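You operate a simulated robot arm through the tools that you are given. There is no shell and no other tool. Be economical: measure what you need, move in short steps, check, and stop when the job is done.

The job below is to be done with a simulated robot arm. You get a single attempt, and the scene is never put back.

## Task
Brush the brown shoe in the rest clean, then polish its toe brown.
Fine: clean with the shoe brush; put polish from the BROWN tin on with the orange cloth. Brush and cloth go back, lid back on; the BLACK tin stays shut. Set down upright: shoe brush. A coat counts when it lies all over at full strength: go over it till it gets no stronger. What is to be rubbed or washed off counts as gone when no trace of it is left.

Only the result counts: the job must be done as asked and must still hold three seconds after the hand-in. Knocking over, shifting, dropping, spilling or breaking anything else fails it. Lids that push on must go on centred and level and be pressed home; caps that screw on are set level and turned clockwise until they are tight. Flat cloth is picked up by pressing the open fingertips on it (5 to 10 N) and closing them slowly along it; thin cloth reads only 2 to 8 mm in the jaws.

## Robot
A 7-joint arm with a two-finger parallel gripper, fixed in place. Base frame: the origin is at the foot of the arm, x ahead of it, y to its left, z up; the work surface is at about z = 0.47. Readings come in m, degrees, newtons and seconds.
With the tool pointing down near the work surface it reaches from about 0.48 to 0.92 m from the base axis. Its first joint turns from -115.0 to 115.0 degrees. Payload 3.91 kg.
The TCP is the grasp point between the finger pads, 0.03 m short of the fingertips. In the tool frame z runs along the fingers and y along their closing line. Largest opening 0.11 m; finger width 0.02, thickness 0.01; the body of the gripper, 0.048 by 0.112 m, starts 0.055 m behind the TCP.
Orientation is told as [roll, pitch, yaw] about the base's x, y, z axes, in that order, counted from this pose: with the fingers straight down and closing along the base's y, the tool's x points along the base's -x, its y along +y and its z along -z.

## Interface
- The arm moves only by the tool drive_tool. Its argument "series" is a list that holds one entry, the list of rows, each a list of 7 numbers: the shift along the tool's x, y, z in m, then the turn, a rotation vector about the tool's x, y, z in degrees, then the closure, from 0 (fully open) to 1 (shut). In form: [[[tx, ty, tz, wx, wy, wz, claw], ...]]. A call has 1 to 10 rows; each row is the pose to reach, as a shift and turn from the pose commanded when the call began, along the tool's axes at that moment. Rows are played at 5 a second. More than 0.05 m and 8.6 degrees between two rows, or a gripper value outside its range, and nothing of the call is played. A pose out of reach is approached as far as the arm can. The call stops where the force on the tool passes 40 N (or 10 N more than at its start, if that is more) or the arm is blocked; 0.2 s more then pass. The fingers move at their own pace (about 0.153 m/s each) and stop on an object; they squeeze with about 41 N. The grip force told is the motor's: it shows also when the fingers shut on nothing. Time passes only in rows, and 0.2 s behind the last, so rows that repeat a pose let the fingers close. The reply holds the time, the measured pose of the TCP, the force on the tool along the base axes, the opening and the grip force, in the units named above and with some noise, with the torque about the TCP (base axes, N m) and any sound that the robot's microphone picked up, and new pictures: "views" is both (left out), scene, wrist or none.
- Cameras (640 x 400 px; columns grow to the right, rows downward): "scene" is fixed at [0.4167, -0.65, 1.0731]; the picture's right is [0.88, -0.47, 0.00], its down [-0.28, -0.52, -0.81] and it looks along [0.38, 0.71, -0.59] (base axes); focal length 273 px, centre (320, 200). "wrist" rides on the gripper at [0.072, 0.017, -0.103] in the tool frame; the picture's right is [-0.23, 0.97, 0.00], its down [-0.76, -0.18, -0.62] and it looks along [-0.61, -0.14, 0.78] (tool axes); focal length 222 px, centre (320, 200). There is no depth. A picture from a camera that has moved, and an enlarged one, comes with that camera's place and axes in the base frame and with its lens. The place of the scene camera against the robot may be out by one fixed shift of up to 0.018 m in any direction.
- move_column(by): slides the trunk up (or, below 0, down) by that many m; the arm rides with it, the base frame stays. It gives what a move gives, with no picture.
- enlarge(camera, box): a new picture of the part [left, top, right, bottom] of that camera's present view, enlarged. It takes no simulated time.
- job_done(): hands the job in; it is judged then, once.

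Work in short steps. Places have to be worked out from the pictures, the camera data and where the tool is seen: move nearer, look again, correct. Check each grasp and each placing, and mend what went wrong. You have 120 turns and 200 pictures in all, those below and enlarged ones among them. Open the gripper and draw the arm clear of the work before you hand the job in, unless the task says otherwise; then end with one line.

The tools are called after ">>>" as a command line: name --argument value ..., lists and objects as JSON in quotes. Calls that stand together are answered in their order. drive_tool: Moves the arm, as the interface text tells. Its arguments: {"type":"object","properties":{"series":{"type":"array"},"views":{"type":"string","enum":["both","scene","wrist","none"]}},"required":["series"]} The other tools are called the same way: move_column (by) slides the trunk up or down; enlarge (camera, box) takes an enlarged picture of a part of a camera's view; job_done () hands the job in.

At the start:

```text
t: 0.0
position: [0.6664, -0.0113, 0.8133]
ee_rot: [-0.1, 0.0, 0.0]
contact_force: [-0.4, -0.2, 0.1]
wrist_torque: [0.0, 0.02, 0.01]
gripper_width: 0.1099
gripper_force: 0.0
trunk travel left (down, up): [-0.375, 0.615]
```

scene: 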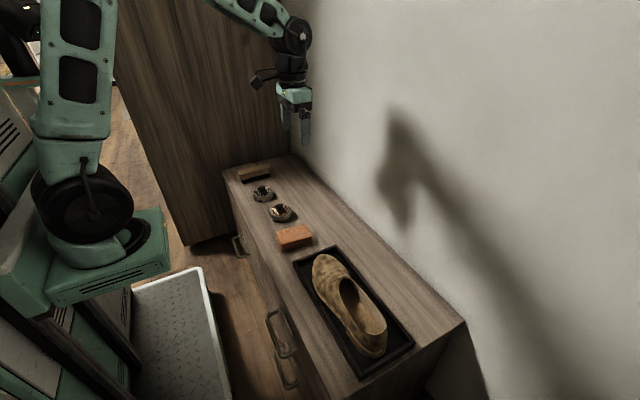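
wrist: 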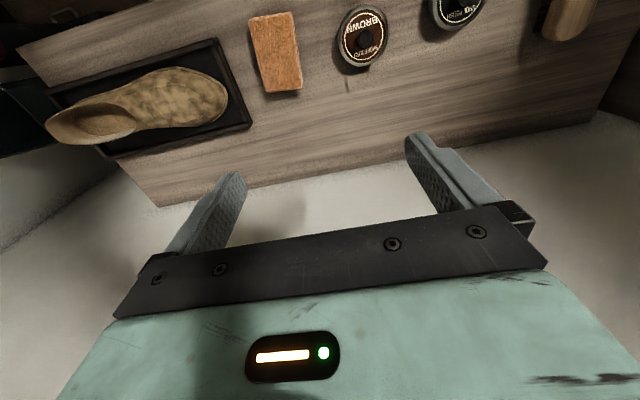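

I'll look closely at the objects first.

>>> enlarge --camera "scene" --box '[220, 150, 330, 250]'

>>> enlarge --camera "scene" --box '[280, 220, 440, 390]'

>>> enlarge --camera "wrist" --box '[240, 0, 640, 110]'

```text
4.00 times, centred on (275, 200) of scene
camera zoom: at [0.4167, -0.65, 1.0731], right [0.88, -0.47, 0.0], down [-0.28, -0.52, -0.81], along [0.38, 0.71, -0.59], focal length 1090 px, centre (500, 200)
```

zoom: 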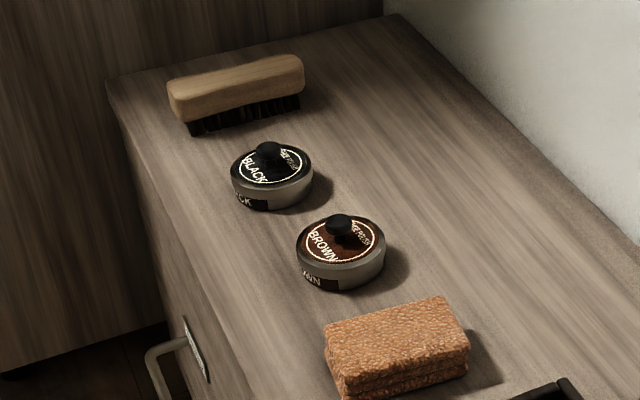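

```text
2.35 times, centred on (360, 305) of scene
camera zoom: at [0.4167, -0.65, 1.0731], right [0.88, -0.47, 0.0], down [-0.28, -0.52, -0.81], along [0.38, 0.71, -0.59], focal length 641 px, centre (226, -47)
```

zoom: 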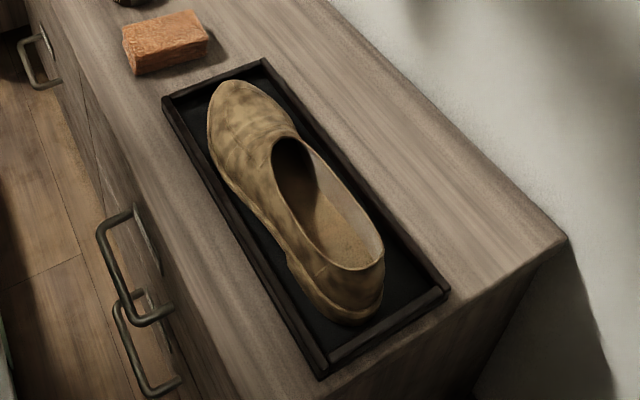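

```text
1.60 times, centred on (440, 55) of wrist
camera zoom: at [0.5936, 0.0053, 0.9162], right [0.23, 0.97, 0.0], down [0.76, -0.18, 0.62], along [0.61, -0.14, -0.78], focal length 355 px, centre (128, 432)
```

zoom: 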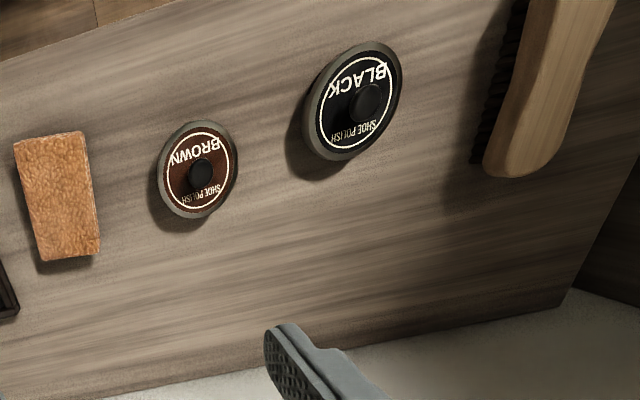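

Brush bristles face down, wood on top, long side about along x near (0.64, 0.33). I move above it for a closer look.

>>> drive_tool --series '[[[0.005, 0.04, 0.02, 0, 0, 0, 0], [0.01, 0.08, 0.04, 0, 0, 0, 0], [0.015, 0.12, 0.06, 0, 0, 0, 0], [0.02, 0.16, 0.08, 0, 0, 0, 0], [0.025, 0.2, 0.1, 0, 0, 0, 0], [0.03, 0.24, 0.12, 0, 0, 0, 0], [0.035, 0.28, 0.14, 0, 0, 0, 0], [0.036, 0.32, 0.15, 0, 0, 0, 0], [0.036, 0.33, 0.16, 0, 0, 0, 0]]]' --views "both"

```text
t: 2.0
position: [0.632, 0.3181, 0.657]
ee_rot: [0.0, 0.0, 0.0]
contact_force: [-0.3, -0.1, 0.1]
wrist_torque: [0.0, 0.02, 0.01]
gripper_width: 0.1097
gripper_force: 0.0
trunk travel left (down, up): [-0.375, 0.615]
camera wrist: at [0.5584, 0.3344, 0.7609], right [0.23, 0.97, 0.0], down [0.76, -0.18, 0.62], along [0.61, -0.14, -0.78], focal length 222 px, centre (320, 200)
```

scene: 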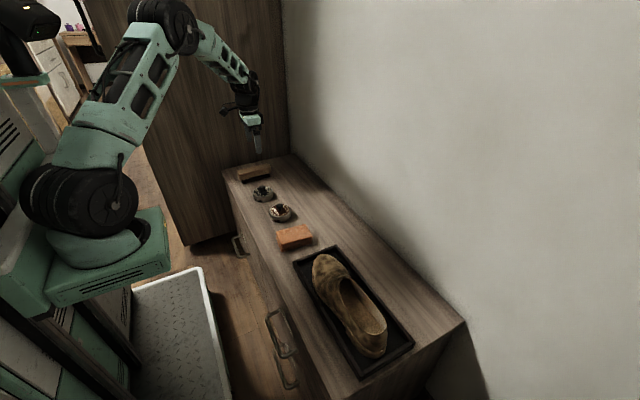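
wrist: 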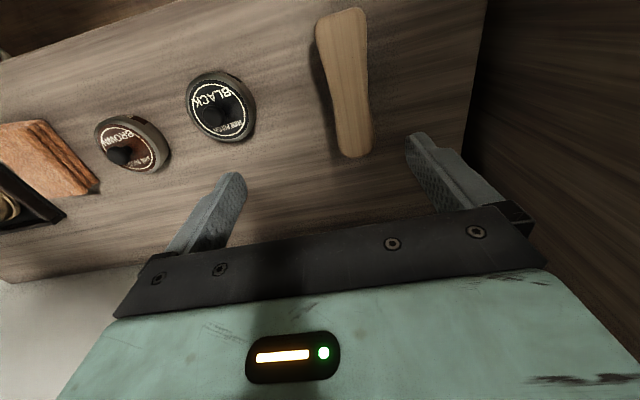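

Brush top centre is around (0.624, 0.351). I align over it and come down partway to check.

>>> drive_tool --series '[[[0.004, 0.02, 0.01, 0, 0, 0, 0], [0.008, 0.033, 0.03, 0, 0, 0, 0], [0.008, 0.033, 0.06, 0, 0, 0, 0], [0.008, 0.033, 0.075, 0, 0, 0, 0], [0.008, 0.033, 0.075, 0, 0, 0, 0]]]' --views "both"

>>> enlarge --camera "scene" --box '[210, 90, 320, 190]'

```text
t: 3.2
position: [0.6244, 0.3517, 0.5787]
ee_rot: [0.0, 0.0, -0.1]
contact_force: [-0.8, -1.2, 0.1]
wrist_torque: [0.02, 0.01, 0.02]
gripper_width: 0.1098
gripper_force: 0.0
trunk travel left (down, up): [-0.375, 0.615]
camera wrist: at [0.5507, 0.3689, 0.6829], right [0.23, 0.97, 0.0], down [0.76, -0.18, 0.62], along [0.61, -0.14, -0.78], focal length 222 px, centre (320, 200)
```

scene: 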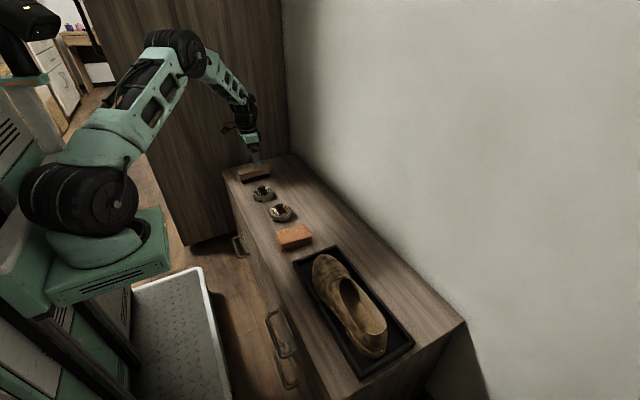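
wrist: 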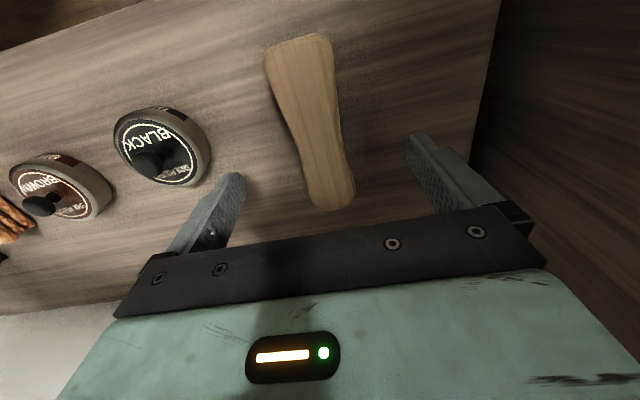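

```text
4.00 times, centred on (265, 140) of scene
camera zoom: at [0.4167, -0.65, 1.0731], right [0.88, -0.47, 0.0], down [-0.28, -0.52, -0.81], along [0.38, 0.71, -0.59], focal length 1090 px, centre (540, 440)
```

zoom: 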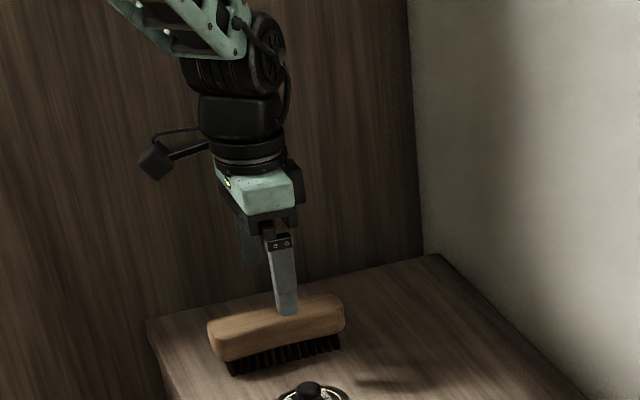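

Brush top at z≈0.519, centre (0.624, 0.351). I lower so the tips reach about z 0.499, on the wood, and close.

>>> drive_tool --series '[[[0, 0, 0.025, 0, 0, 0, 0], [0, 0, 0.05, 0, 0, 0, 0], [0, 0, 0.05, 0, 0, 0, 0.3], [0, 0, 0.05, 0, 0, 0, 0.6], [0, 0, 0.05, 0, 0, 0, 0.8], [0, 0, 0.05, 0, 0, 0, 0.8], [0, 0, 0.05, 0, 0, 0, 1], [0, 0, 0.05, 0, 0, 0, 1]]]' --views "wrist"

>>> enlarge --camera "scene" --box '[210, 90, 320, 190]'

```text
t: 5.0
position: [0.6216, 0.3516, 0.5275]
ee_rot: [0.0, 0.0, 0.0]
contact_force: [-1.1, -0.5, -0.4]
wrist_torque: [0.01, -0.03, -0.02]
gripper_width: 0.0413
gripper_force: 41.4
trunk travel left (down, up): [-0.375, 0.615]
camera wrist: at [0.5491, 0.3681, 0.632], right [0.23, 0.97, 0.0], down [0.76, -0.18, 0.62], along [0.61, -0.14, -0.78], focal length 222 px, centre (320, 200)
```

wrist: 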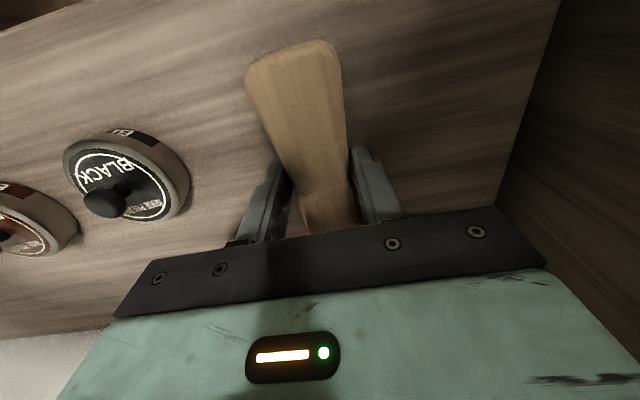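

```text
4.00 times, centred on (265, 140) of scene
camera zoom: at [0.4167, -0.65, 1.0731], right [0.88, -0.47, 0.0], down [-0.28, -0.52, -0.81], along [0.38, 0.71, -0.59], focal length 1090 px, centre (540, 440)
```

zoom: 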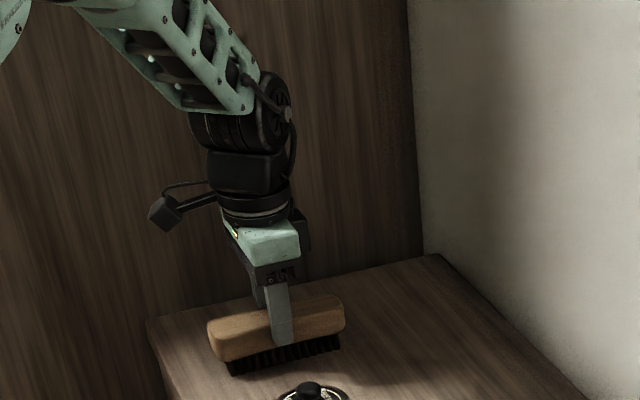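

Brush is gripped at its waist (41 mm). I lift and carry it towards the shoe.

>>> drive_tool --series '[[[0, 0, -0.04, 0, 0, 0, 1], [0, 0, -0.08, 0, 0, 0, 1], [0, -0.01, -0.12, 0, 0, 0, 1], [0, -0.05, -0.14, 0, 0, 0, 1], [0, -0.1, -0.145, 0, 0, 0, 1], [0, -0.15, -0.15, 0, 0, 0, 1], [0, -0.2, -0.15, 0, 0, 0, 1], [0, -0.25, -0.15, 0, 0, 0, 1], [0, -0.3, -0.15, 0, 0, 0, 1], [0, -0.35, -0.15, 0, 0, 0, 1]]]' --views "none"

>>> drive_tool --series '[[[0, -0.05, 0, 0, 0, 0, 1], [0, -0.1, -0.02, 0, 0, 0, 1], [0, -0.15, -0.04, 0, 0, 0, 1], [0, -0.2, -0.05, 0, 0, 0, 1], [0, -0.2, -0.05, 0, 0, 0, 1]]]' --views "both"

```text
refused: row 5 steps farther than a row can; nothing moved
```

```text
refused: row 2 steps farther than a row can; nothing moved
```

Nothing moved; I'll keep steps under 0.05 m.

>>> drive_tool --series '[[[0, 0, -0.04, 0, 0, 0, 1], [0, 0, -0.08, 0, 0, 0, 1], [0, -0.01, -0.12, 0, 0, 0, 1], [0, -0.045, -0.15, 0, 0, 0, 1], [0, -0.09, -0.165, 0, 0, 0, 1], [0, -0.135, -0.165, 0, 0, 0, 1], [0, -0.18, -0.165, 0, 0, 0, 1], [0, -0.225, -0.165, 0, 0, 0, 1], [0, -0.27, -0.165, 0, 0, 0, 1], [0, -0.315, -0.165, 0, 0, 0, 1]]]' --views "none"

>>> drive_tool --series '[[[0, -0.045, 0, 0, 0, 0, 1], [0, -0.09, -0.02, 0, 0, 0, 1], [0, -0.135, -0.04, 0, 0, 0, 1], [0, -0.18, -0.05, 0, 0, 0, 1], [0, -0.22, -0.05, 0, 0, 0, 1], [0, -0.22, -0.05, 0, 0, 0, 1]]]' --views "both"

```text
t: 7.2
position: [0.62, 0.0387, 0.6937]
ee_rot: [0.0, 0.0, 0.1]
contact_force: [-0.4, 0.4, 1.0]
wrist_torque: [0.01, 0.01, -0.03]
gripper_width: 0.0001
gripper_force: 37.3
trunk travel left (down, up): [-0.375, 0.615]
```

```text
t: 8.6
position: [0.6229, -0.1826, 0.7425]
ee_rot: [0.1, 0.0, 0.0]
contact_force: [-0.7, -0.7, 0.2]
wrist_torque: [-0.01, -0.02, 0.0]
gripper_width: 0.0
gripper_force: 37.2
trunk travel left (down, up): [-0.375, 0.615]
camera wrist: at [0.5503, -0.1661, 0.8467], right [0.23, 0.97, 0.0], down [0.76, -0.18, 0.62], along [0.61, -0.14, -0.78], focal length 222 px, centre (320, 200)
```

scene: 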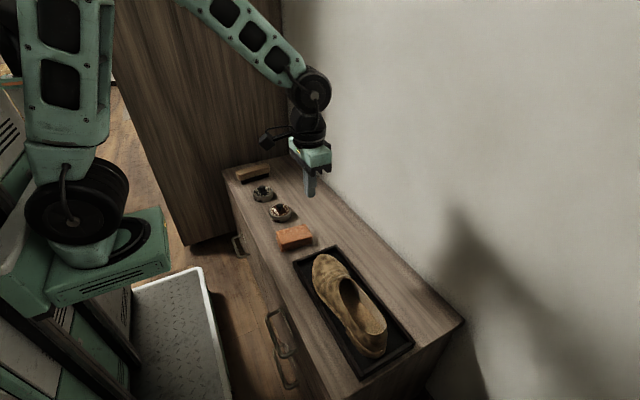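
wrist: 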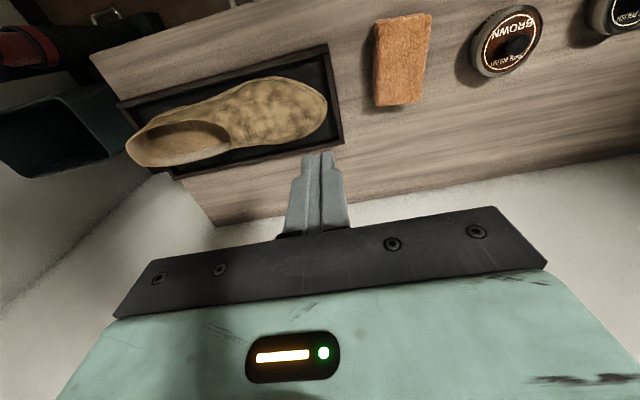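

The brush slipped out while lifting (jaws shut on nothing) and still sits in place. While I'm here I study the shoe and the brush's state.

>>> enlarge --camera "wrist" --box '[110, 40, 350, 190]'

>>> enlarge --camera "scene" --box '[220, 150, 300, 200]'

```text
2.67 times, centred on (230, 115) of wrist
camera zoom: at [0.5503, -0.1661, 0.8467], right [0.23, 0.97, 0.0], down [0.76, -0.18, 0.62], along [0.61, -0.14, -0.78], focal length 592 px, centre (560, 427)
```

zoom: 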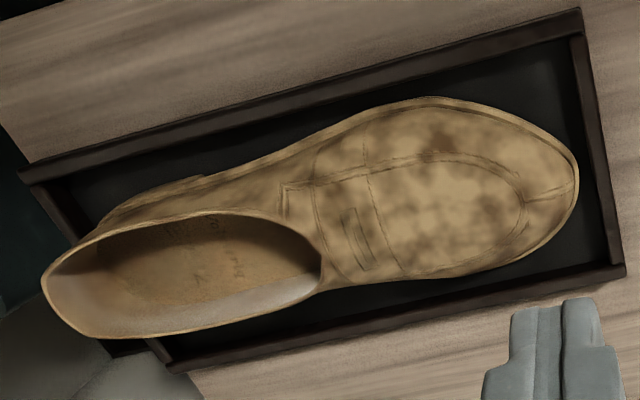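

```text
8.00 times, centred on (260, 175) of scene
camera zoom: at [0.4167, -0.65, 1.0731], right [0.88, -0.47, 0.0], down [-0.28, -0.52, -0.81], along [0.38, 0.71, -0.59], focal length 2181 px, centre (800, 400)
```

zoom: 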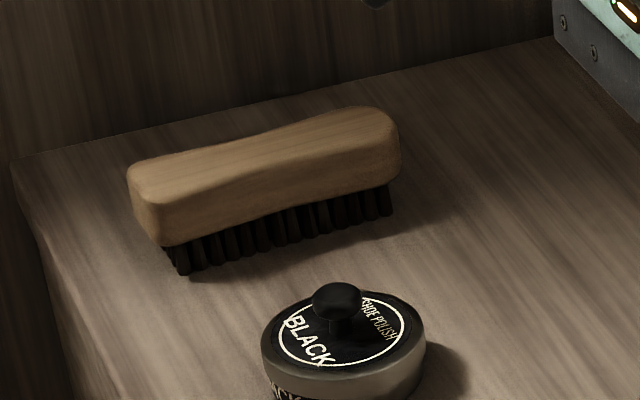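

The brush stands upright, shoe spans roughly y −0.18 (toe) to −0.45, x 0.59–0.69. I go back and regrip the brush deeper.

>>> drive_tool --series '[[[0, 0.045, 0.01, 0, 0, 0, 0.8], [0, 0.09, 0.02, 0, 0, 0, 0.5], [0, 0.135, 0.03, 0, 0, 0, 0.2], [0, 0.18, 0.04, 0, 0, 0, 0], [0, 0.225, 0.05, 0, 0, 0, 0], [0, 0.27, 0.06, 0, 0, 0, 0], [0, 0.315, 0.07, 0, 0, 0, 0], [0, 0.36, 0.08, 0, 0, 0, 0], [0, 0.405, 0.09, 0, 0, 0, 0], [0, 0.45, 0.1, 0, 0, 0, 0]]]' --views "none"

>>> drive_tool --series '[[[0, 0.045, 0.02, 0, 0, 0, 0], [0, 0.083, 0.04, 0, 0, 0, 0], [0, 0.083, 0.06, 0, 0, 0, 0], [0, 0.083, 0.06, 0, 0, 0, 0]]]' --views "wrist"

```text
t: 10.8
position: [0.6244, 0.2685, 0.6428]
ee_rot: [0.1, 0.0, 0.0]
contact_force: [-0.3, 0.5, 0.3]
wrist_torque: [0.02, -0.01, 0.0]
gripper_width: 0.1101
gripper_force: 0.1
trunk travel left (down, up): [-0.375, 0.615]
```

```text
t: 11.8
position: [0.6216, 0.3528, 0.5853]
ee_rot: [0.0, 0.0, 0.0]
contact_force: [0.5, -0.3, -0.5]
wrist_torque: [-0.02, -0.01, -0.01]
gripper_width: 0.1098
gripper_force: 0.1
trunk travel left (down, up): [-0.375, 0.615]
camera wrist: at [0.5493, 0.3685, 0.6892], right [0.23, 0.97, 0.0], down [0.76, -0.18, 0.62], along [0.61, -0.14, -0.78], focal length 222 px, centre (320, 200)
```

wrist: 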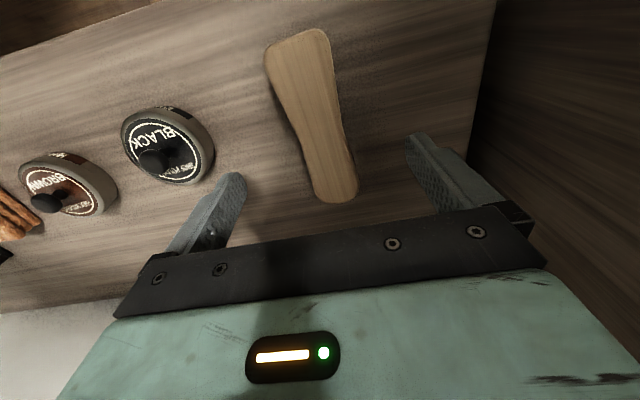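

Brush centred under the jaws at (0.621, 0.3525). I descend to TCP z≈0.513, close, and lift a little to check.

>>> drive_tool --series '[[[0, 0, 0.035, 0, 0, 0, 0], [0, 0, 0.072, 0, 0, 0, 0], [0, 0, 0.072, 0, 0, 0, 0.4], [0, 0, 0.072, 0, 0, 0, 0.7], [0, 0, 0.072, 0, 0, 0, 1], [0, 0, 0.072, 0, 0, 0, 1], [0, 0, 0.072, 0, 0, 0, 1], [0, 0, 0.06, 0, 0, 0, 1], [0, 0, 0.04, 0, 0, 0, 1], [0, 0, 0.02, 0, 0, 0, 1]]]' --views "wrist"

>>> enlarge --camera "scene" --box '[210, 90, 320, 190]'

```text
t: 14.0
position: [0.6226, 0.3486, 0.5662]
ee_rot: [0.1, 0.0, -0.1]
contact_force: [-0.7, 0.1, -1.2]
wrist_torque: [-0.01, -0.01, 0.0]
gripper_width: 0.0421
gripper_force: 41.0
trunk travel left (down, up): [-0.375, 0.615]
camera wrist: at [0.5503, 0.3665, 0.6681], right [0.23, 0.97, 0.0], down [0.76, -0.18, 0.62], along [0.61, -0.14, -0.78], focal length 222 px, centre (320, 200)
```

wrist: 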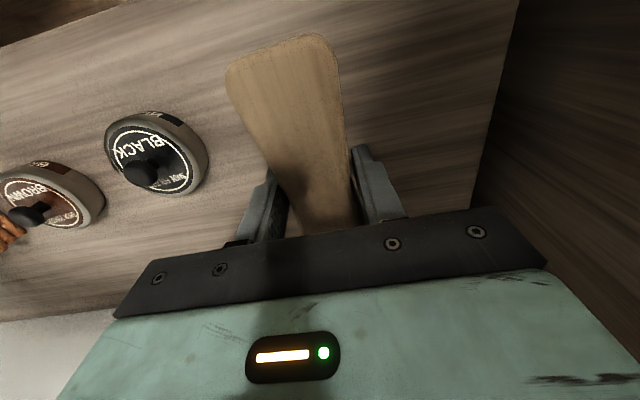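

```text
4.00 times, centred on (265, 140) of scene
camera zoom: at [0.4167, -0.65, 1.0731], right [0.88, -0.47, 0.0], down [-0.28, -0.52, -0.81], along [0.38, 0.71, -0.59], focal length 1090 px, centre (540, 440)
```

zoom: 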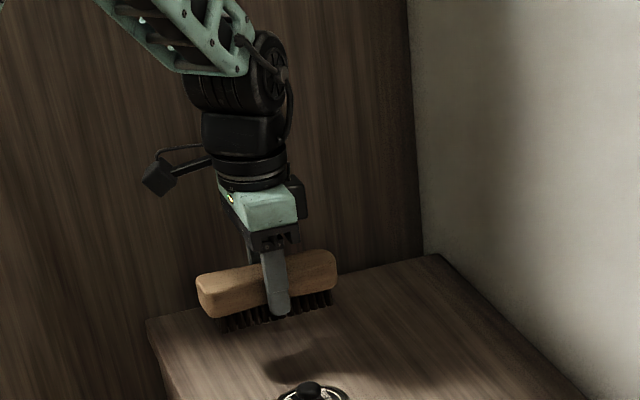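

The brush is held now. I carry it more slowly to over the shoe toe.

>>> drive_tool --series '[[[0, 0, -0.03, 0, 0, 0, 1], [0, -0.02, -0.06, 0, 0, 0, 1], [0, -0.05, -0.09, 0, 0, 0, 1], [0, -0.09, -0.11, 0, 0, 0, 1], [0, -0.13, -0.12, 0, 0, 0, 1], [0, -0.17, -0.12, 0, 0, 0, 1], [0, -0.21, -0.12, 0, 0, 0, 1], [0, -0.25, -0.12, 0, 0, 0, 1], [0, -0.29, -0.12, 0, 0, 0, 1], [0, -0.33, -0.12, 0, 0, 0, 1]]]' --views "none"

>>> drive_tool --series '[[[0, -0.04, 0, 0, 0, 0, 1], [0, -0.08, 0, 0, 0, 0, 1], [0, -0.12, 0, 0, 0, 0, 1], [-0.01, -0.16, 0, 0, 0, 0, 1], [-0.02, -0.19, 0, 0, 0, 0, 1], [-0.022, -0.21, 0, 0, 0, 0, 1], [-0.022, -0.21, 0, 0, 0, 0, 1]]]' --views "both"

```text
t: 16.2
position: [0.6196, 0.0201, 0.6798]
ee_rot: [0.0, 0.0, 0.1]
contact_force: [0.8, -0.3, -0.1]
wrist_torque: [-0.01, 0.01, 0.03]
gripper_width: 0.0417
gripper_force: 41.0
trunk travel left (down, up): [-0.375, 0.615]
```

```text
t: 17.8
position: [0.6443, -0.1923, 0.6814]
ee_rot: [-0.1, -0.1, 0.1]
contact_force: [0.3, -0.3, -0.6]
wrist_torque: [0.05, 0.02, -0.01]
gripper_width: 0.0415
gripper_force: 40.6
trunk travel left (down, up): [-0.375, 0.615]
camera wrist: at [0.5713, -0.1751, 0.785], right [0.23, 0.97, 0.0], down [0.76, -0.18, 0.62], along [0.61, -0.14, -0.78], focal length 222 px, centre (320, 200)
```

scene: 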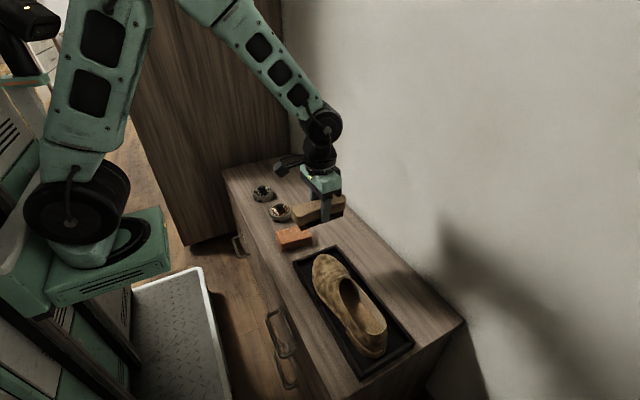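
wrist: 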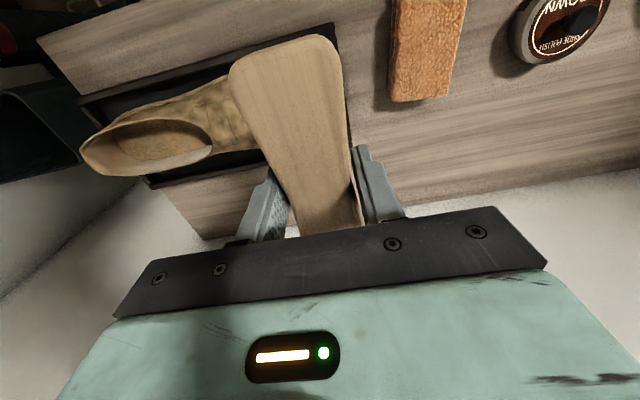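

Brush is over the toe. I tilt ~15° to match the toe slope, move to y≈−0.24 and descend, well short of contact.

>>> drive_tool --series '[[[0, -0.02, 0.02, 5, 0, 0, 1], [0, -0.035, 0.05, 10, 0, 0, 1], [0, -0.04, 0.07, 15, 0, 0, 1], [0, -0.04, 0.08, 15, 0, 0, 1], [0, -0.04, 0.08, 15, 0, 0, 1]]]' --views "none"

>>> enlarge --camera "scene" --box '[280, 180, 420, 320]'

```text
t: 19.0
position: [0.6436, -0.232, 0.6022]
ee_rot: [-14.9, 0.0, 0.1]
contact_force: [0.0, -0.9, -0.5]
wrist_torque: [0.0, 0.01, -0.01]
gripper_width: 0.0415
gripper_force: 40.7
trunk travel left (down, up): [-0.375, 0.615]
```

```text
2.86 times, centred on (350, 250) of scene
camera zoom: at [0.4167, -0.65, 1.0731], right [0.88, -0.47, 0.0], down [-0.28, -0.52, -0.81], along [0.38, 0.71, -0.59], focal length 779 px, centre (234, 57)
```

zoom: 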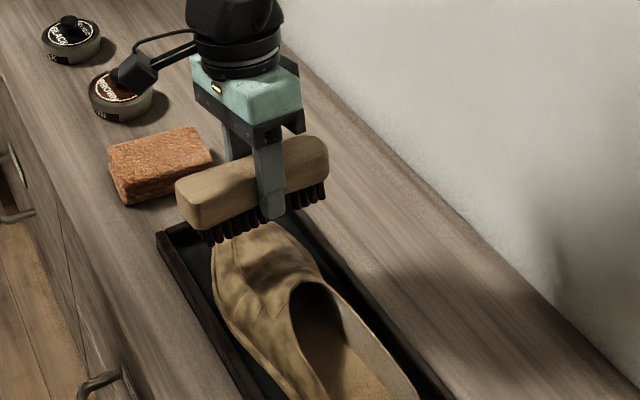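

I approach along the tool axis in small steps, watching the force.

>>> drive_tool --series '[[[0, 0, 0.004, 0, 0, 0, 1], [0, 0, 0.008, 0, 0, 0, 1], [0, 0, 0.011, 0, 0, 0, 1], [0, 0, 0.014, 0, 0, 0, 1], [0, 0, 0.016, 0, 0, 0, 1]]]' --views "none"

```text
t: 20.2
position: [0.6437, -0.2348, 0.5864]
ee_rot: [-15.0, 0.0, 0.0]
contact_force: [0.1, 0.1, -1.0]
wrist_torque: [0.0, -0.06, 0.01]
gripper_width: 0.0416
gripper_force: 41.1
trunk travel left (down, up): [-0.375, 0.615]
```

>>> drive_tool --series '[[[0, 0, 0.002, 0, 0, 0, 1], [0, 0, 0.004, 0, 0, 0, 1], [0, 0, 0.006, 0, 0, 0, 1], [0, 0, 0.008, 0, 0, 0, 1]]]' --views "none"

>>> enlarge --camera "scene" --box '[300, 210, 370, 280]'

```text
t: 21.2
position: [0.6436, -0.2369, 0.5788]
ee_rot: [-15.0, 0.0, 0.0]
contact_force: [0.4, 0.0, -1.0]
wrist_torque: [0.0, 0.01, 0.0]
gripper_width: 0.0414
gripper_force: 41.1
trunk travel left (down, up): [-0.375, 0.615]
```

```text
5.71 times, centred on (335, 245) of scene
camera zoom: at [0.4167, -0.65, 1.0731], right [0.88, -0.47, 0.0], down [-0.28, -0.52, -0.81], along [0.38, 0.71, -0.59], focal length 1558 px, centre (234, -57)
```

zoom: 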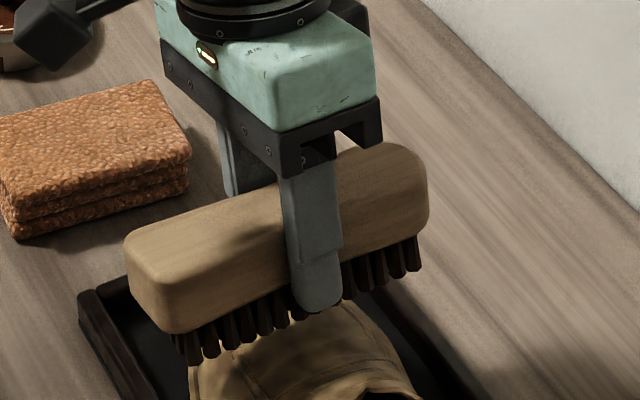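

Still no contact; a few more millimetres.

>>> drive_tool --series '[[[0, 0, 0.002, 0, 0, 0, 1], [0, 0, 0.004, 0, 0, 0, 1], [0, 0, 0.006, 0, 0, 0, 1], [0, 0, 0.008, 0, 0, 0, 1]]]' --views "none"

```text
t: 22.2
position: [0.6433, -0.2387, 0.572]
ee_rot: [-15.0, 0.1, 0.0]
contact_force: [-0.2, -0.1, -1.5]
wrist_torque: [0.0, -0.01, -0.02]
gripper_width: 0.0414
gripper_force: 41.1
trunk travel left (down, up): [-0.375, 0.615]
```

>>> drive_tool --series '[[[0, 0, 0.002, 0, 0, 0, 1], [0, 0, 0.004, 0, 0, 0, 1], [0, 0, 0.006, 0, 0, 0, 1], [0, 0, 0.008, 0, 0, 0, 1]]]' --views "none"

>>> enlarge --camera "scene" --box '[300, 210, 370, 280]'

```text
t: 23.2
position: [0.6443, -0.2398, 0.5646]
ee_rot: [-15.0, 0.0, 0.0]
contact_force: [-2.5, 2.3, 3.8]
wrist_torque: [-0.1, 0.08, -0.1]
gripper_width: 0.0416
gripper_force: 41.4
trunk travel left (down, up): [-0.375, 0.615]
```

```text
5.71 times, centred on (335, 245) of scene
camera zoom: at [0.4167, -0.65, 1.0731], right [0.88, -0.47, 0.0], down [-0.28, -0.52, -0.81], along [0.38, 0.71, -0.59], focal length 1558 px, centre (234, -57)
```

zoom: 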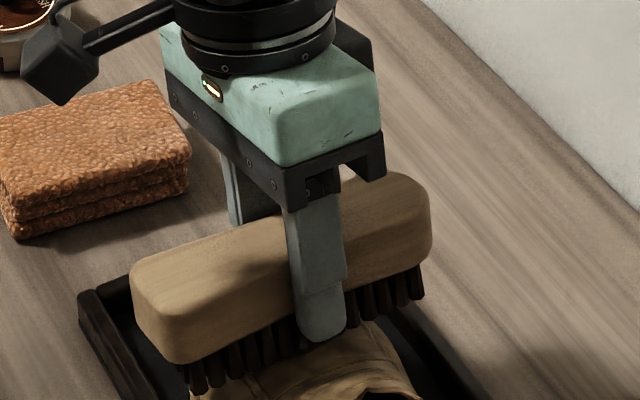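

Contact (~5 N). I try a short stroke toward the toe along the slope and back.

>>> drive_tool --series '[[[0, 0, 0.002, 0, 0, 0, 1], [0, 0.01, 0.003, 0, 0, 0, 1], [0, 0.02, 0.004, 0, 0, 0, 1], [0, 0.03, 0.005, 0, 0, 0, 1], [0, 0.04, 0.007, 0, 0, 0, 1], [0, 0.03, 0.005, 0, 0, 0, 1], [0, 0.02, 0.004, 0, 0, 0, 1], [0, 0.01, 0.003, 0, 0, 0, 1], [0, 0, 0.002, 0, 0, 0, 1]]]' --views "none"

>>> drive_tool --series '[[[0, 0, -0.03, 0, 0, 0, 1], [0, 0, -0.06, 0, 0, 0, 1], [0, 0.04, -0.08, 0, 0, 0, 1], [0, 0.08, -0.1, 0, 0, 0, 1], [0, 0.12, -0.1, 0, 0, 0, 1], [0, 0.12, -0.1, 0, 0, 0, 1]]]' --views "wrist"

>>> enlarge --camera "scene" --box '[290, 220, 410, 370]'

```text
t: 24.0
position: [0.645, -0.2304, 0.5592]
ee_rot: [-15.3, -0.2, -0.3]
contact_force: [-7.8, 1.4, 20.5]
wrist_torque: [0.17, 0.26, 0.03]
gripper_width: 0.0416
gripper_force: 40.6
trunk travel left (down, up): [-0.375, 0.615]
stopped in row 3: the force on the tool passed its limit at 47 N (the readings are from after the stop); the commanded pose is now the measured one
```

```text
t: 25.4
position: [0.6438, -0.0851, 0.6228]
ee_rot: [-15.2, -0.3, -0.2]
contact_force: [-0.4, 0.2, -1.9]
wrist_torque: [-0.02, 0.0, 0.02]
gripper_width: 0.0414
gripper_force: 41.3
trunk travel left (down, up): [-0.375, 0.615]
camera wrist: at [0.5705, -0.0415, 0.7177], right [0.23, 0.94, -0.26], down [0.76, -0.01, 0.65], along [0.61, -0.34, -0.71], focal length 222 px, centre (320, 200)
```

wrist: 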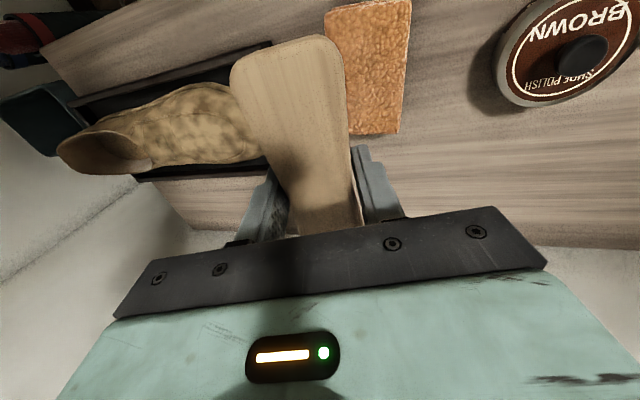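

```text
2.67 times, centred on (350, 295) of scene
camera zoom: at [0.4167, -0.65, 1.0731], right [0.88, -0.47, 0.0], down [-0.28, -0.52, -0.81], along [0.38, 0.71, -0.59], focal length 727 px, centre (240, -53)
```

zoom: 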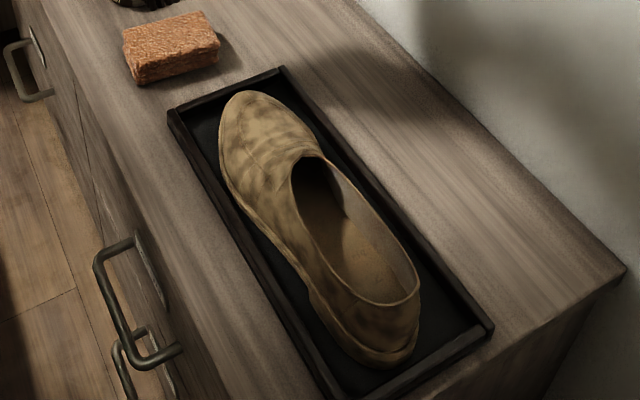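

Force jumped while pressing and sliding. I look closely at the toe for any effect of that short stroke.

>>> enlarge --camera "scene" --box '[300, 245, 360, 295]'

>>> enlarge --camera "wrist" --box '[50, 50, 270, 190]'

```text
8.00 times, centred on (330, 270) of scene
camera zoom: at [0.4167, -0.65, 1.0731], right [0.88, -0.47, 0.0], down [-0.28, -0.52, -0.81], along [0.38, 0.71, -0.59], focal length 2181 px, centre (240, -360)
```

zoom: 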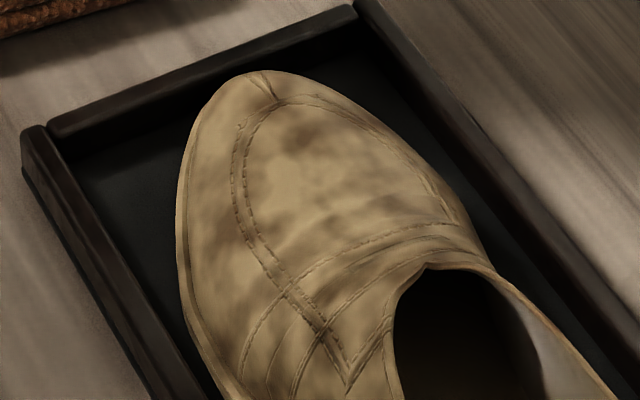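

```text
2.86 times, centred on (160, 120) of wrist
camera zoom: at [0.5705, -0.0415, 0.7177], right [0.23, 0.94, -0.26], down [0.76, -0.01, 0.65], along [0.61, -0.34, -0.71], focal length 635 px, centre (777, 429)
```

zoom: 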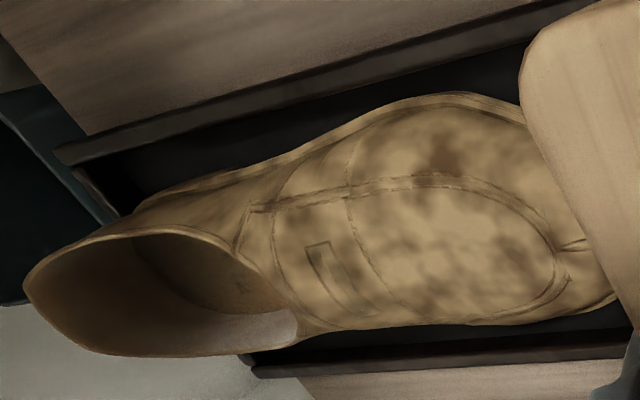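

No visible effect yet: the slide was only ~1 cm. I'll steepen the tilt to 20° and hover just over the toe box for lighter, longer strokes.

>>> drive_tool --series '[[[0, -0.04, 0.01, 1, 0, 0, 1], [0, -0.08, 0.02, 3, 0, 0, 1], [0, -0.12, 0.035, 5, 0, 0, 1], [0, -0.1394, 0.06, 5, 0, 0, 1], [0, -0.1394, 0.0856, 5, 0, 0, 1], [0, -0.1394, 0.0856, 5, 0, 0, 1]]]' --views "none"

>>> enlarge --camera "scene" --box '[300, 210, 370, 280]'

```text
t: 26.8
position: [0.6457, -0.2439, 0.5736]
ee_rot: [-20.3, -0.2, -0.3]
contact_force: [-0.9, 0.2, -1.2]
wrist_torque: [0.0, 0.0, -0.02]
gripper_width: 0.0414
gripper_force: 41.0
trunk travel left (down, up): [-0.375, 0.615]
```

```text
5.71 times, centred on (335, 245) of scene
camera zoom: at [0.4167, -0.65, 1.0731], right [0.88, -0.47, 0.0], down [-0.28, -0.52, -0.81], along [0.38, 0.71, -0.59], focal length 1558 px, centre (234, -57)
```

zoom: 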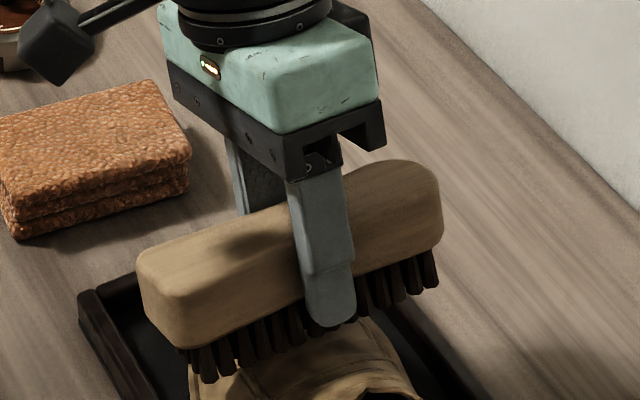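

Descend gently to touch.

>>> drive_tool --series '[[[0, 0, 0.002, 0, 0, 0, 1], [0, 0, 0.004, 0, 0, 0, 1], [0, 0, 0.006, 0, 0, 0, 1], [0, 0, 0.007, 0, 0, 0, 1], [0, 0, 0.008, 0, 0, 0, 1]]]' --views "none"

```text
t: 28.0
position: [0.6449, -0.2478, 0.5684]
ee_rot: [-20.2, -0.3, -0.3]
contact_force: [-0.2, 0.5, -0.2]
wrist_torque: [0.02, -0.04, -0.05]
gripper_width: 0.0415
gripper_force: 41.0
trunk travel left (down, up): [-0.375, 0.615]
```

Near contact. I stroke towards the toe and back with ~3 mm more depth.

>>> drive_tool --series '[[[0, 0, 0.002, 0, 0, 0, 1], [0, 0.01, 0.003, 0, 0, 0, 1], [0, 0.02, 0.003, 0, 0, 0, 1], [0, 0.03, 0.004, 0, 0, 0, 1], [0, 0.04, 0.005, 0, 0, 0, 1]]]' --views "none"

```text
t: 29.0
position: [0.6481, -0.2246, 0.5583]
ee_rot: [-20.7, -0.6, -0.5]
contact_force: [-7.0, 0.7, 23.6]
wrist_torque: [0.14, 0.35, 0.01]
gripper_width: 0.0414
gripper_force: 40.8
trunk travel left (down, up): [-0.375, 0.615]
stopped in row 5: the force on the tool passed its limit at 45 N (the readings are from after the stop); the commanded pose is now the measured one
```

Strong contact here; local slope seems nearer 15°. I ease off slightly and do back-and-forth strokes.

>>> drive_tool --series '[[[0, 0, -0.001, 0, 0, 0, 1], [0, -0.015, 0, 0, 0, 0, 1], [0, -0.03, 0.0015, 0, 0, 0, 1], [0, -0.045, 0.003, 0, 0, 0, 1], [0, -0.03, 0.0015, 0, 0, 0, 1], [0, -0.015, 0, 0, 0, 0, 1], [0, 0, -0.001, 0, 0, 0, 1], [0, -0.02, 0.001, 0, 0, 0, 1], [0, -0.04, 0.0025, 0, 0, 0, 1]]]' --views "none"

```text
t: 31.0
position: [0.6493, -0.2614, 0.5709]
ee_rot: [-20.4, -0.6, -0.3]
contact_force: [-0.7, 15.9, 6.5]
wrist_torque: [0.26, 0.05, -0.14]
gripper_width: 0.0412
gripper_force: 40.7
trunk travel left (down, up): [-0.375, 0.615]
```

Sideways 16 N at the vamp end, maybe the finger touching. I lift off and look.

>>> drive_tool --series '[[[0, 0.005, -0.03, 0, 0, 0, 1], [0, 0.03, -0.06, 0, 0, 0, 1], [0, 0.07, -0.08, 0, 0, 0, 1], [0, 0.11, -0.09, 0, 0, 0, 1], [0, 0.11, -0.09, 0, 0, 0, 1]]]' --views "none"

>>> enlarge --camera "scene" --box '[300, 245, 360, 295]'

>>> enlarge --camera "wrist" --box '[50, 50, 270, 190]'

```text
t: 32.2
position: [0.6517, -0.1249, 0.6148]
ee_rot: [-20.5, -0.5, -0.5]
contact_force: [-0.3, 0.3, -0.7]
wrist_torque: [0.01, -0.02, -0.01]
gripper_width: 0.0416
gripper_force: 41.6
trunk travel left (down, up): [-0.375, 0.615]
```

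```text
8.00 times, centred on (330, 270) of scene
camera zoom: at [0.4167, -0.65, 1.0731], right [0.88, -0.47, 0.0], down [-0.28, -0.52, -0.81], along [0.38, 0.71, -0.59], focal length 2181 px, centre (240, -360)
```

zoom: 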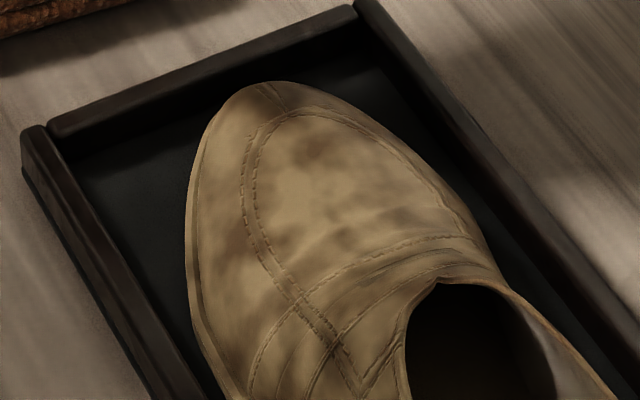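

```text
2.86 times, centred on (160, 120) of wrist
camera zoom: at [0.578, -0.072, 0.7053], right [0.24, 0.91, -0.34], down [0.76, 0.05, 0.65], along [0.61, -0.41, -0.68], focal length 635 px, centre (777, 429)
```

zoom: 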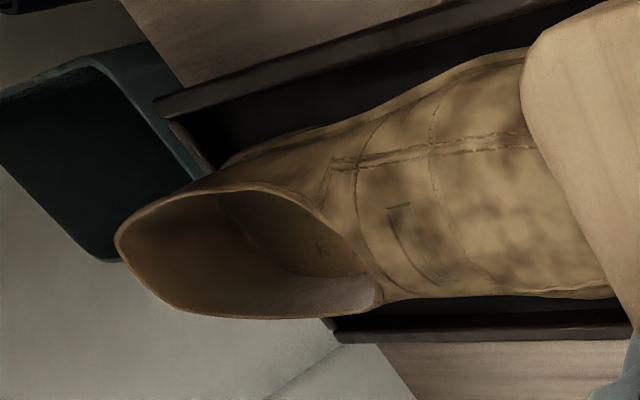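

The shoe slid ~9 mm heelwards and the dirt is unchanged: the finger, not the bristles, was touching. I'll turn the brush lengthwise to the shoe (90° yaw) so the fingers are over the sloping sides.

>>> drive_tool --series '[[[0, 0, -0.03, -7, 0, 0, 1], [0, 0, -0.05, -14, 0, 0, 1], [0, 0, -0.05, -20.5, 0, 0, 1], [0, 0, -0.05, -20.5, 0, 0, 1]]]' --views "none"

>>> drive_tool --series '[[[0, 0, 0, 0, 0, 8.5, 1], [0, 0, 0, 0, 0, 17, 1], [0, 0, 0, 0, 0, 25.5, 1], [0, 0, 0, 0, 0, 34, 1], [0, 0, 0, 0, 0, 42.5, 1], [0, 0, 0, 0, 0, 51, 1], [0, 0, 0, 0, 0, 59.5, 1], [0, 0, 0, 0, 0, 68, 1], [0, 0, 0, 0, 0, 76.5, 1], [0, 0, 0, 0, 0, 85, 1]]]' --views "none"

>>> drive_tool --series '[[[0, 0, 0, 0, 0, 5, 1], [0, 0, 0, 0, 0, 5, 1]]]' --views "both"

```text
t: 33.2
position: [0.6496, -0.111, 0.6613]
ee_rot: [0.0, -0.6, -0.5]
contact_force: [0.0, 0.6, -1.0]
wrist_torque: [-0.03, 0.04, 0.0]
gripper_width: 0.0416
gripper_force: 40.9
trunk travel left (down, up): [-0.375, 0.615]
```

```text
t: 35.4
position: [0.6481, -0.1101, 0.6612]
ee_rot: [0.5, -0.1, -85.5]
contact_force: [-0.2, -0.8, -1.5]
wrist_torque: [0.03, 0.0, -0.01]
gripper_width: 0.0409
gripper_force: 40.9
trunk travel left (down, up): [-0.375, 0.615]
```

```text
t: 36.0
position: [0.6478, -0.1105, 0.66]
ee_rot: [0.5, 0.0, -90.6]
contact_force: [-0.5, 0.9, -1.0]
wrist_torque: [-0.04, -0.02, -0.02]
gripper_width: 0.0413
gripper_force: 40.8
trunk travel left (down, up): [-0.375, 0.615]
camera wrist: at [0.6638, -0.0384, 0.7652], right [0.97, -0.24, 0.01], down [-0.19, -0.76, 0.62], along [-0.14, -0.61, -0.78], focal length 222 px, centre (320, 200)
```

scene: 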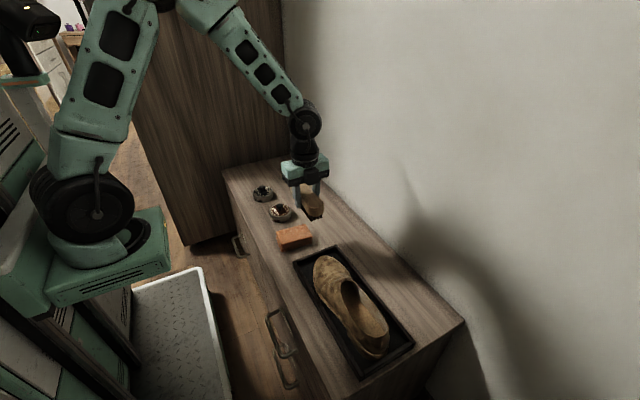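
wrist: 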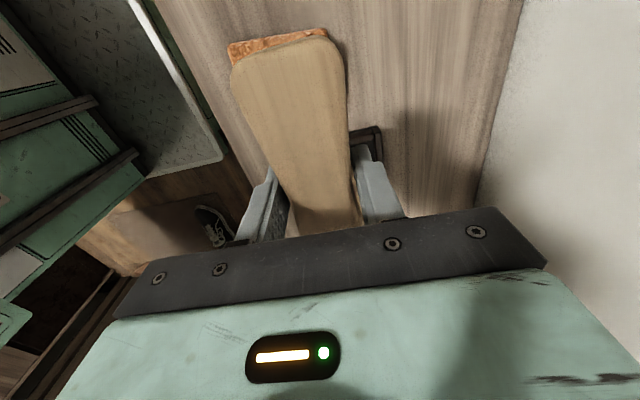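

Brush now lies along the shoe's length. I move over the toe box, tilt 17° and hover ~15 mm above it.

>>> drive_tool --series '[[[-0.03, 0, 0, 0, -5, 0, 1], [-0.06, 0, 0.01, 0, -10, 0, 1], [-0.09, 0, 0.02, 0, -15, 0, 1], [-0.12, -0.002, 0.03, 0, -17, 0, 1], [-0.1275, -0.003, 0.055, 0, -17, 0, 1], [-0.1275, -0.003, 0.08, 0, -17, 0, 1], [-0.1275, -0.003, 0.08, 0, -17, 0, 1]]]' --views "wrist"

>>> enlarge --camera "scene" --box '[300, 210, 390, 300]'

```text
t: 37.6
position: [0.6449, -0.2364, 0.5811]
ee_rot: [0.6, -17.0, -90.5]
contact_force: [-0.3, 0.6, -1.3]
wrist_torque: [-0.01, 0.0, 0.0]
gripper_width: 0.0417
gripper_force: 41.2
trunk travel left (down, up): [-0.375, 0.615]
camera wrist: at [0.662, -0.1388, 0.6591], right [0.97, -0.23, 0.08], down [-0.19, -0.54, 0.82], along [-0.14, -0.81, -0.57], focal length 222 px, centre (320, 200)
```

wrist: 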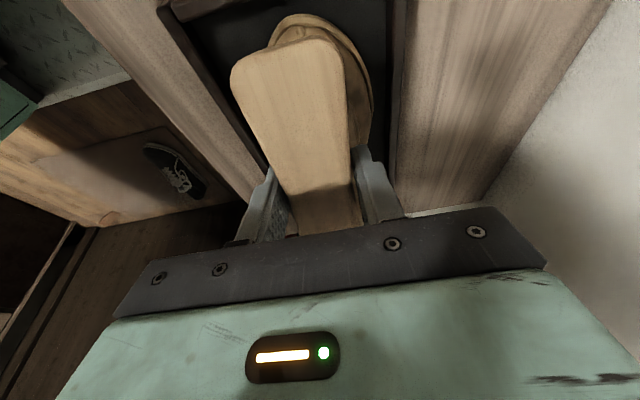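

```text
4.44 times, centred on (345, 255) of scene
camera zoom: at [0.4167, -0.65, 1.0731], right [0.88, -0.47, 0.0], down [-0.28, -0.52, -0.81], along [0.38, 0.71, -0.59], focal length 1212 px, centre (209, -44)
```

zoom: 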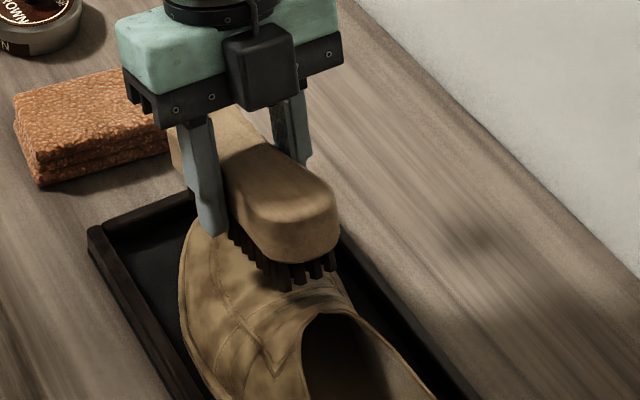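

Good geometry: fingers straddle the shoe. Descend to touch.

>>> drive_tool --series '[[[0, 0, 0.003, 0, 0, 0, 1], [0, 0, 0.006, 0, 0, 0, 1], [0, 0, 0.008, 0, 0, 0, 1], [0, 0, 0.01, 0, 0, 0, 1], [0, 0, 0.012, 0, 0, 0, 1], [0, 0, 0.014, 0, 0, 0, 1]]]' --views "none"

>>> enlarge --camera "scene" --box '[300, 210, 390, 300]'

```text
t: 39.0
position: [0.646, -0.2417, 0.571]
ee_rot: [0.7, -17.0, -90.7]
contact_force: [-1.5, 5.8, 18.2]
wrist_torque: [-1.22, 0.11, -0.12]
gripper_width: 0.0413
gripper_force: 41.3
trunk travel left (down, up): [-0.375, 0.615]
```

```text
4.44 times, centred on (345, 255) of scene
camera zoom: at [0.4167, -0.65, 1.0731], right [0.88, -0.47, 0.0], down [-0.28, -0.52, -0.81], along [0.38, 0.71, -0.59], focal length 1212 px, centre (209, -44)
```

zoom: 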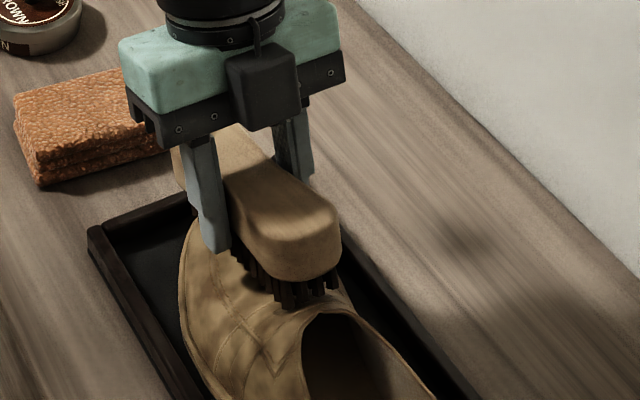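

Contact is at the heel end of the brush (throat), so slope is steeper. I back off, tilt 7° more, and shift slightly toeward, then touch again.

>>> drive_tool --series '[[[0.005, 0, -0.01, 0, 0, 0, 1], [0.015, 0, -0.01, 0, -7, 0, 1], [0.015, 0, -0.004, 0, -7, 0, 1], [0.015, 0, 0, 0, -7, 0, 1], [0.015, 0, 0.003, 0, -7, 0, 1]]]' --views "none"

```text
t: 40.2
position: [0.6448, -0.2323, 0.5626]
ee_rot: [0.7, -24.1, -90.9]
contact_force: [-6.9, -3.9, 28.8]
wrist_torque: [0.84, 0.34, 0.25]
gripper_width: 0.0417
gripper_force: 41.5
trunk travel left (down, up): [-0.375, 0.615]
```

At 24° it touches toeward; 21° should sit flat. I ease off, set 21°, and make short strokes both across and along.

>>> drive_tool --series '[[[0, 0, -0.005, 0, 0, 0, 1], [0, 0.005, -0.005, 0, 3, 0, 1], [0, 0.005, -0.0015, 0, 3, 0, 1], [0, 0.005, 0, 0, 3, 0, 1], [0.01, 0.005, 0, 0, 3, 0, 1], [0.02, 0.005, 0, 0, 3, 0, 1], [0.01, 0.005, 0, 0, 3, 0, 1], [0, 0.005, 0, 0, 3, 0, 1]]]' --views "none"

```text
t: 42.0
position: [0.6495, -0.2251, 0.5611]
ee_rot: [0.5, -20.9, -90.5]
contact_force: [-0.8, 26.4, 10.6]
wrist_torque: [-0.25, 0.09, -0.2]
gripper_width: 0.0412
gripper_force: 40.6
trunk travel left (down, up): [-0.375, 0.615]
```

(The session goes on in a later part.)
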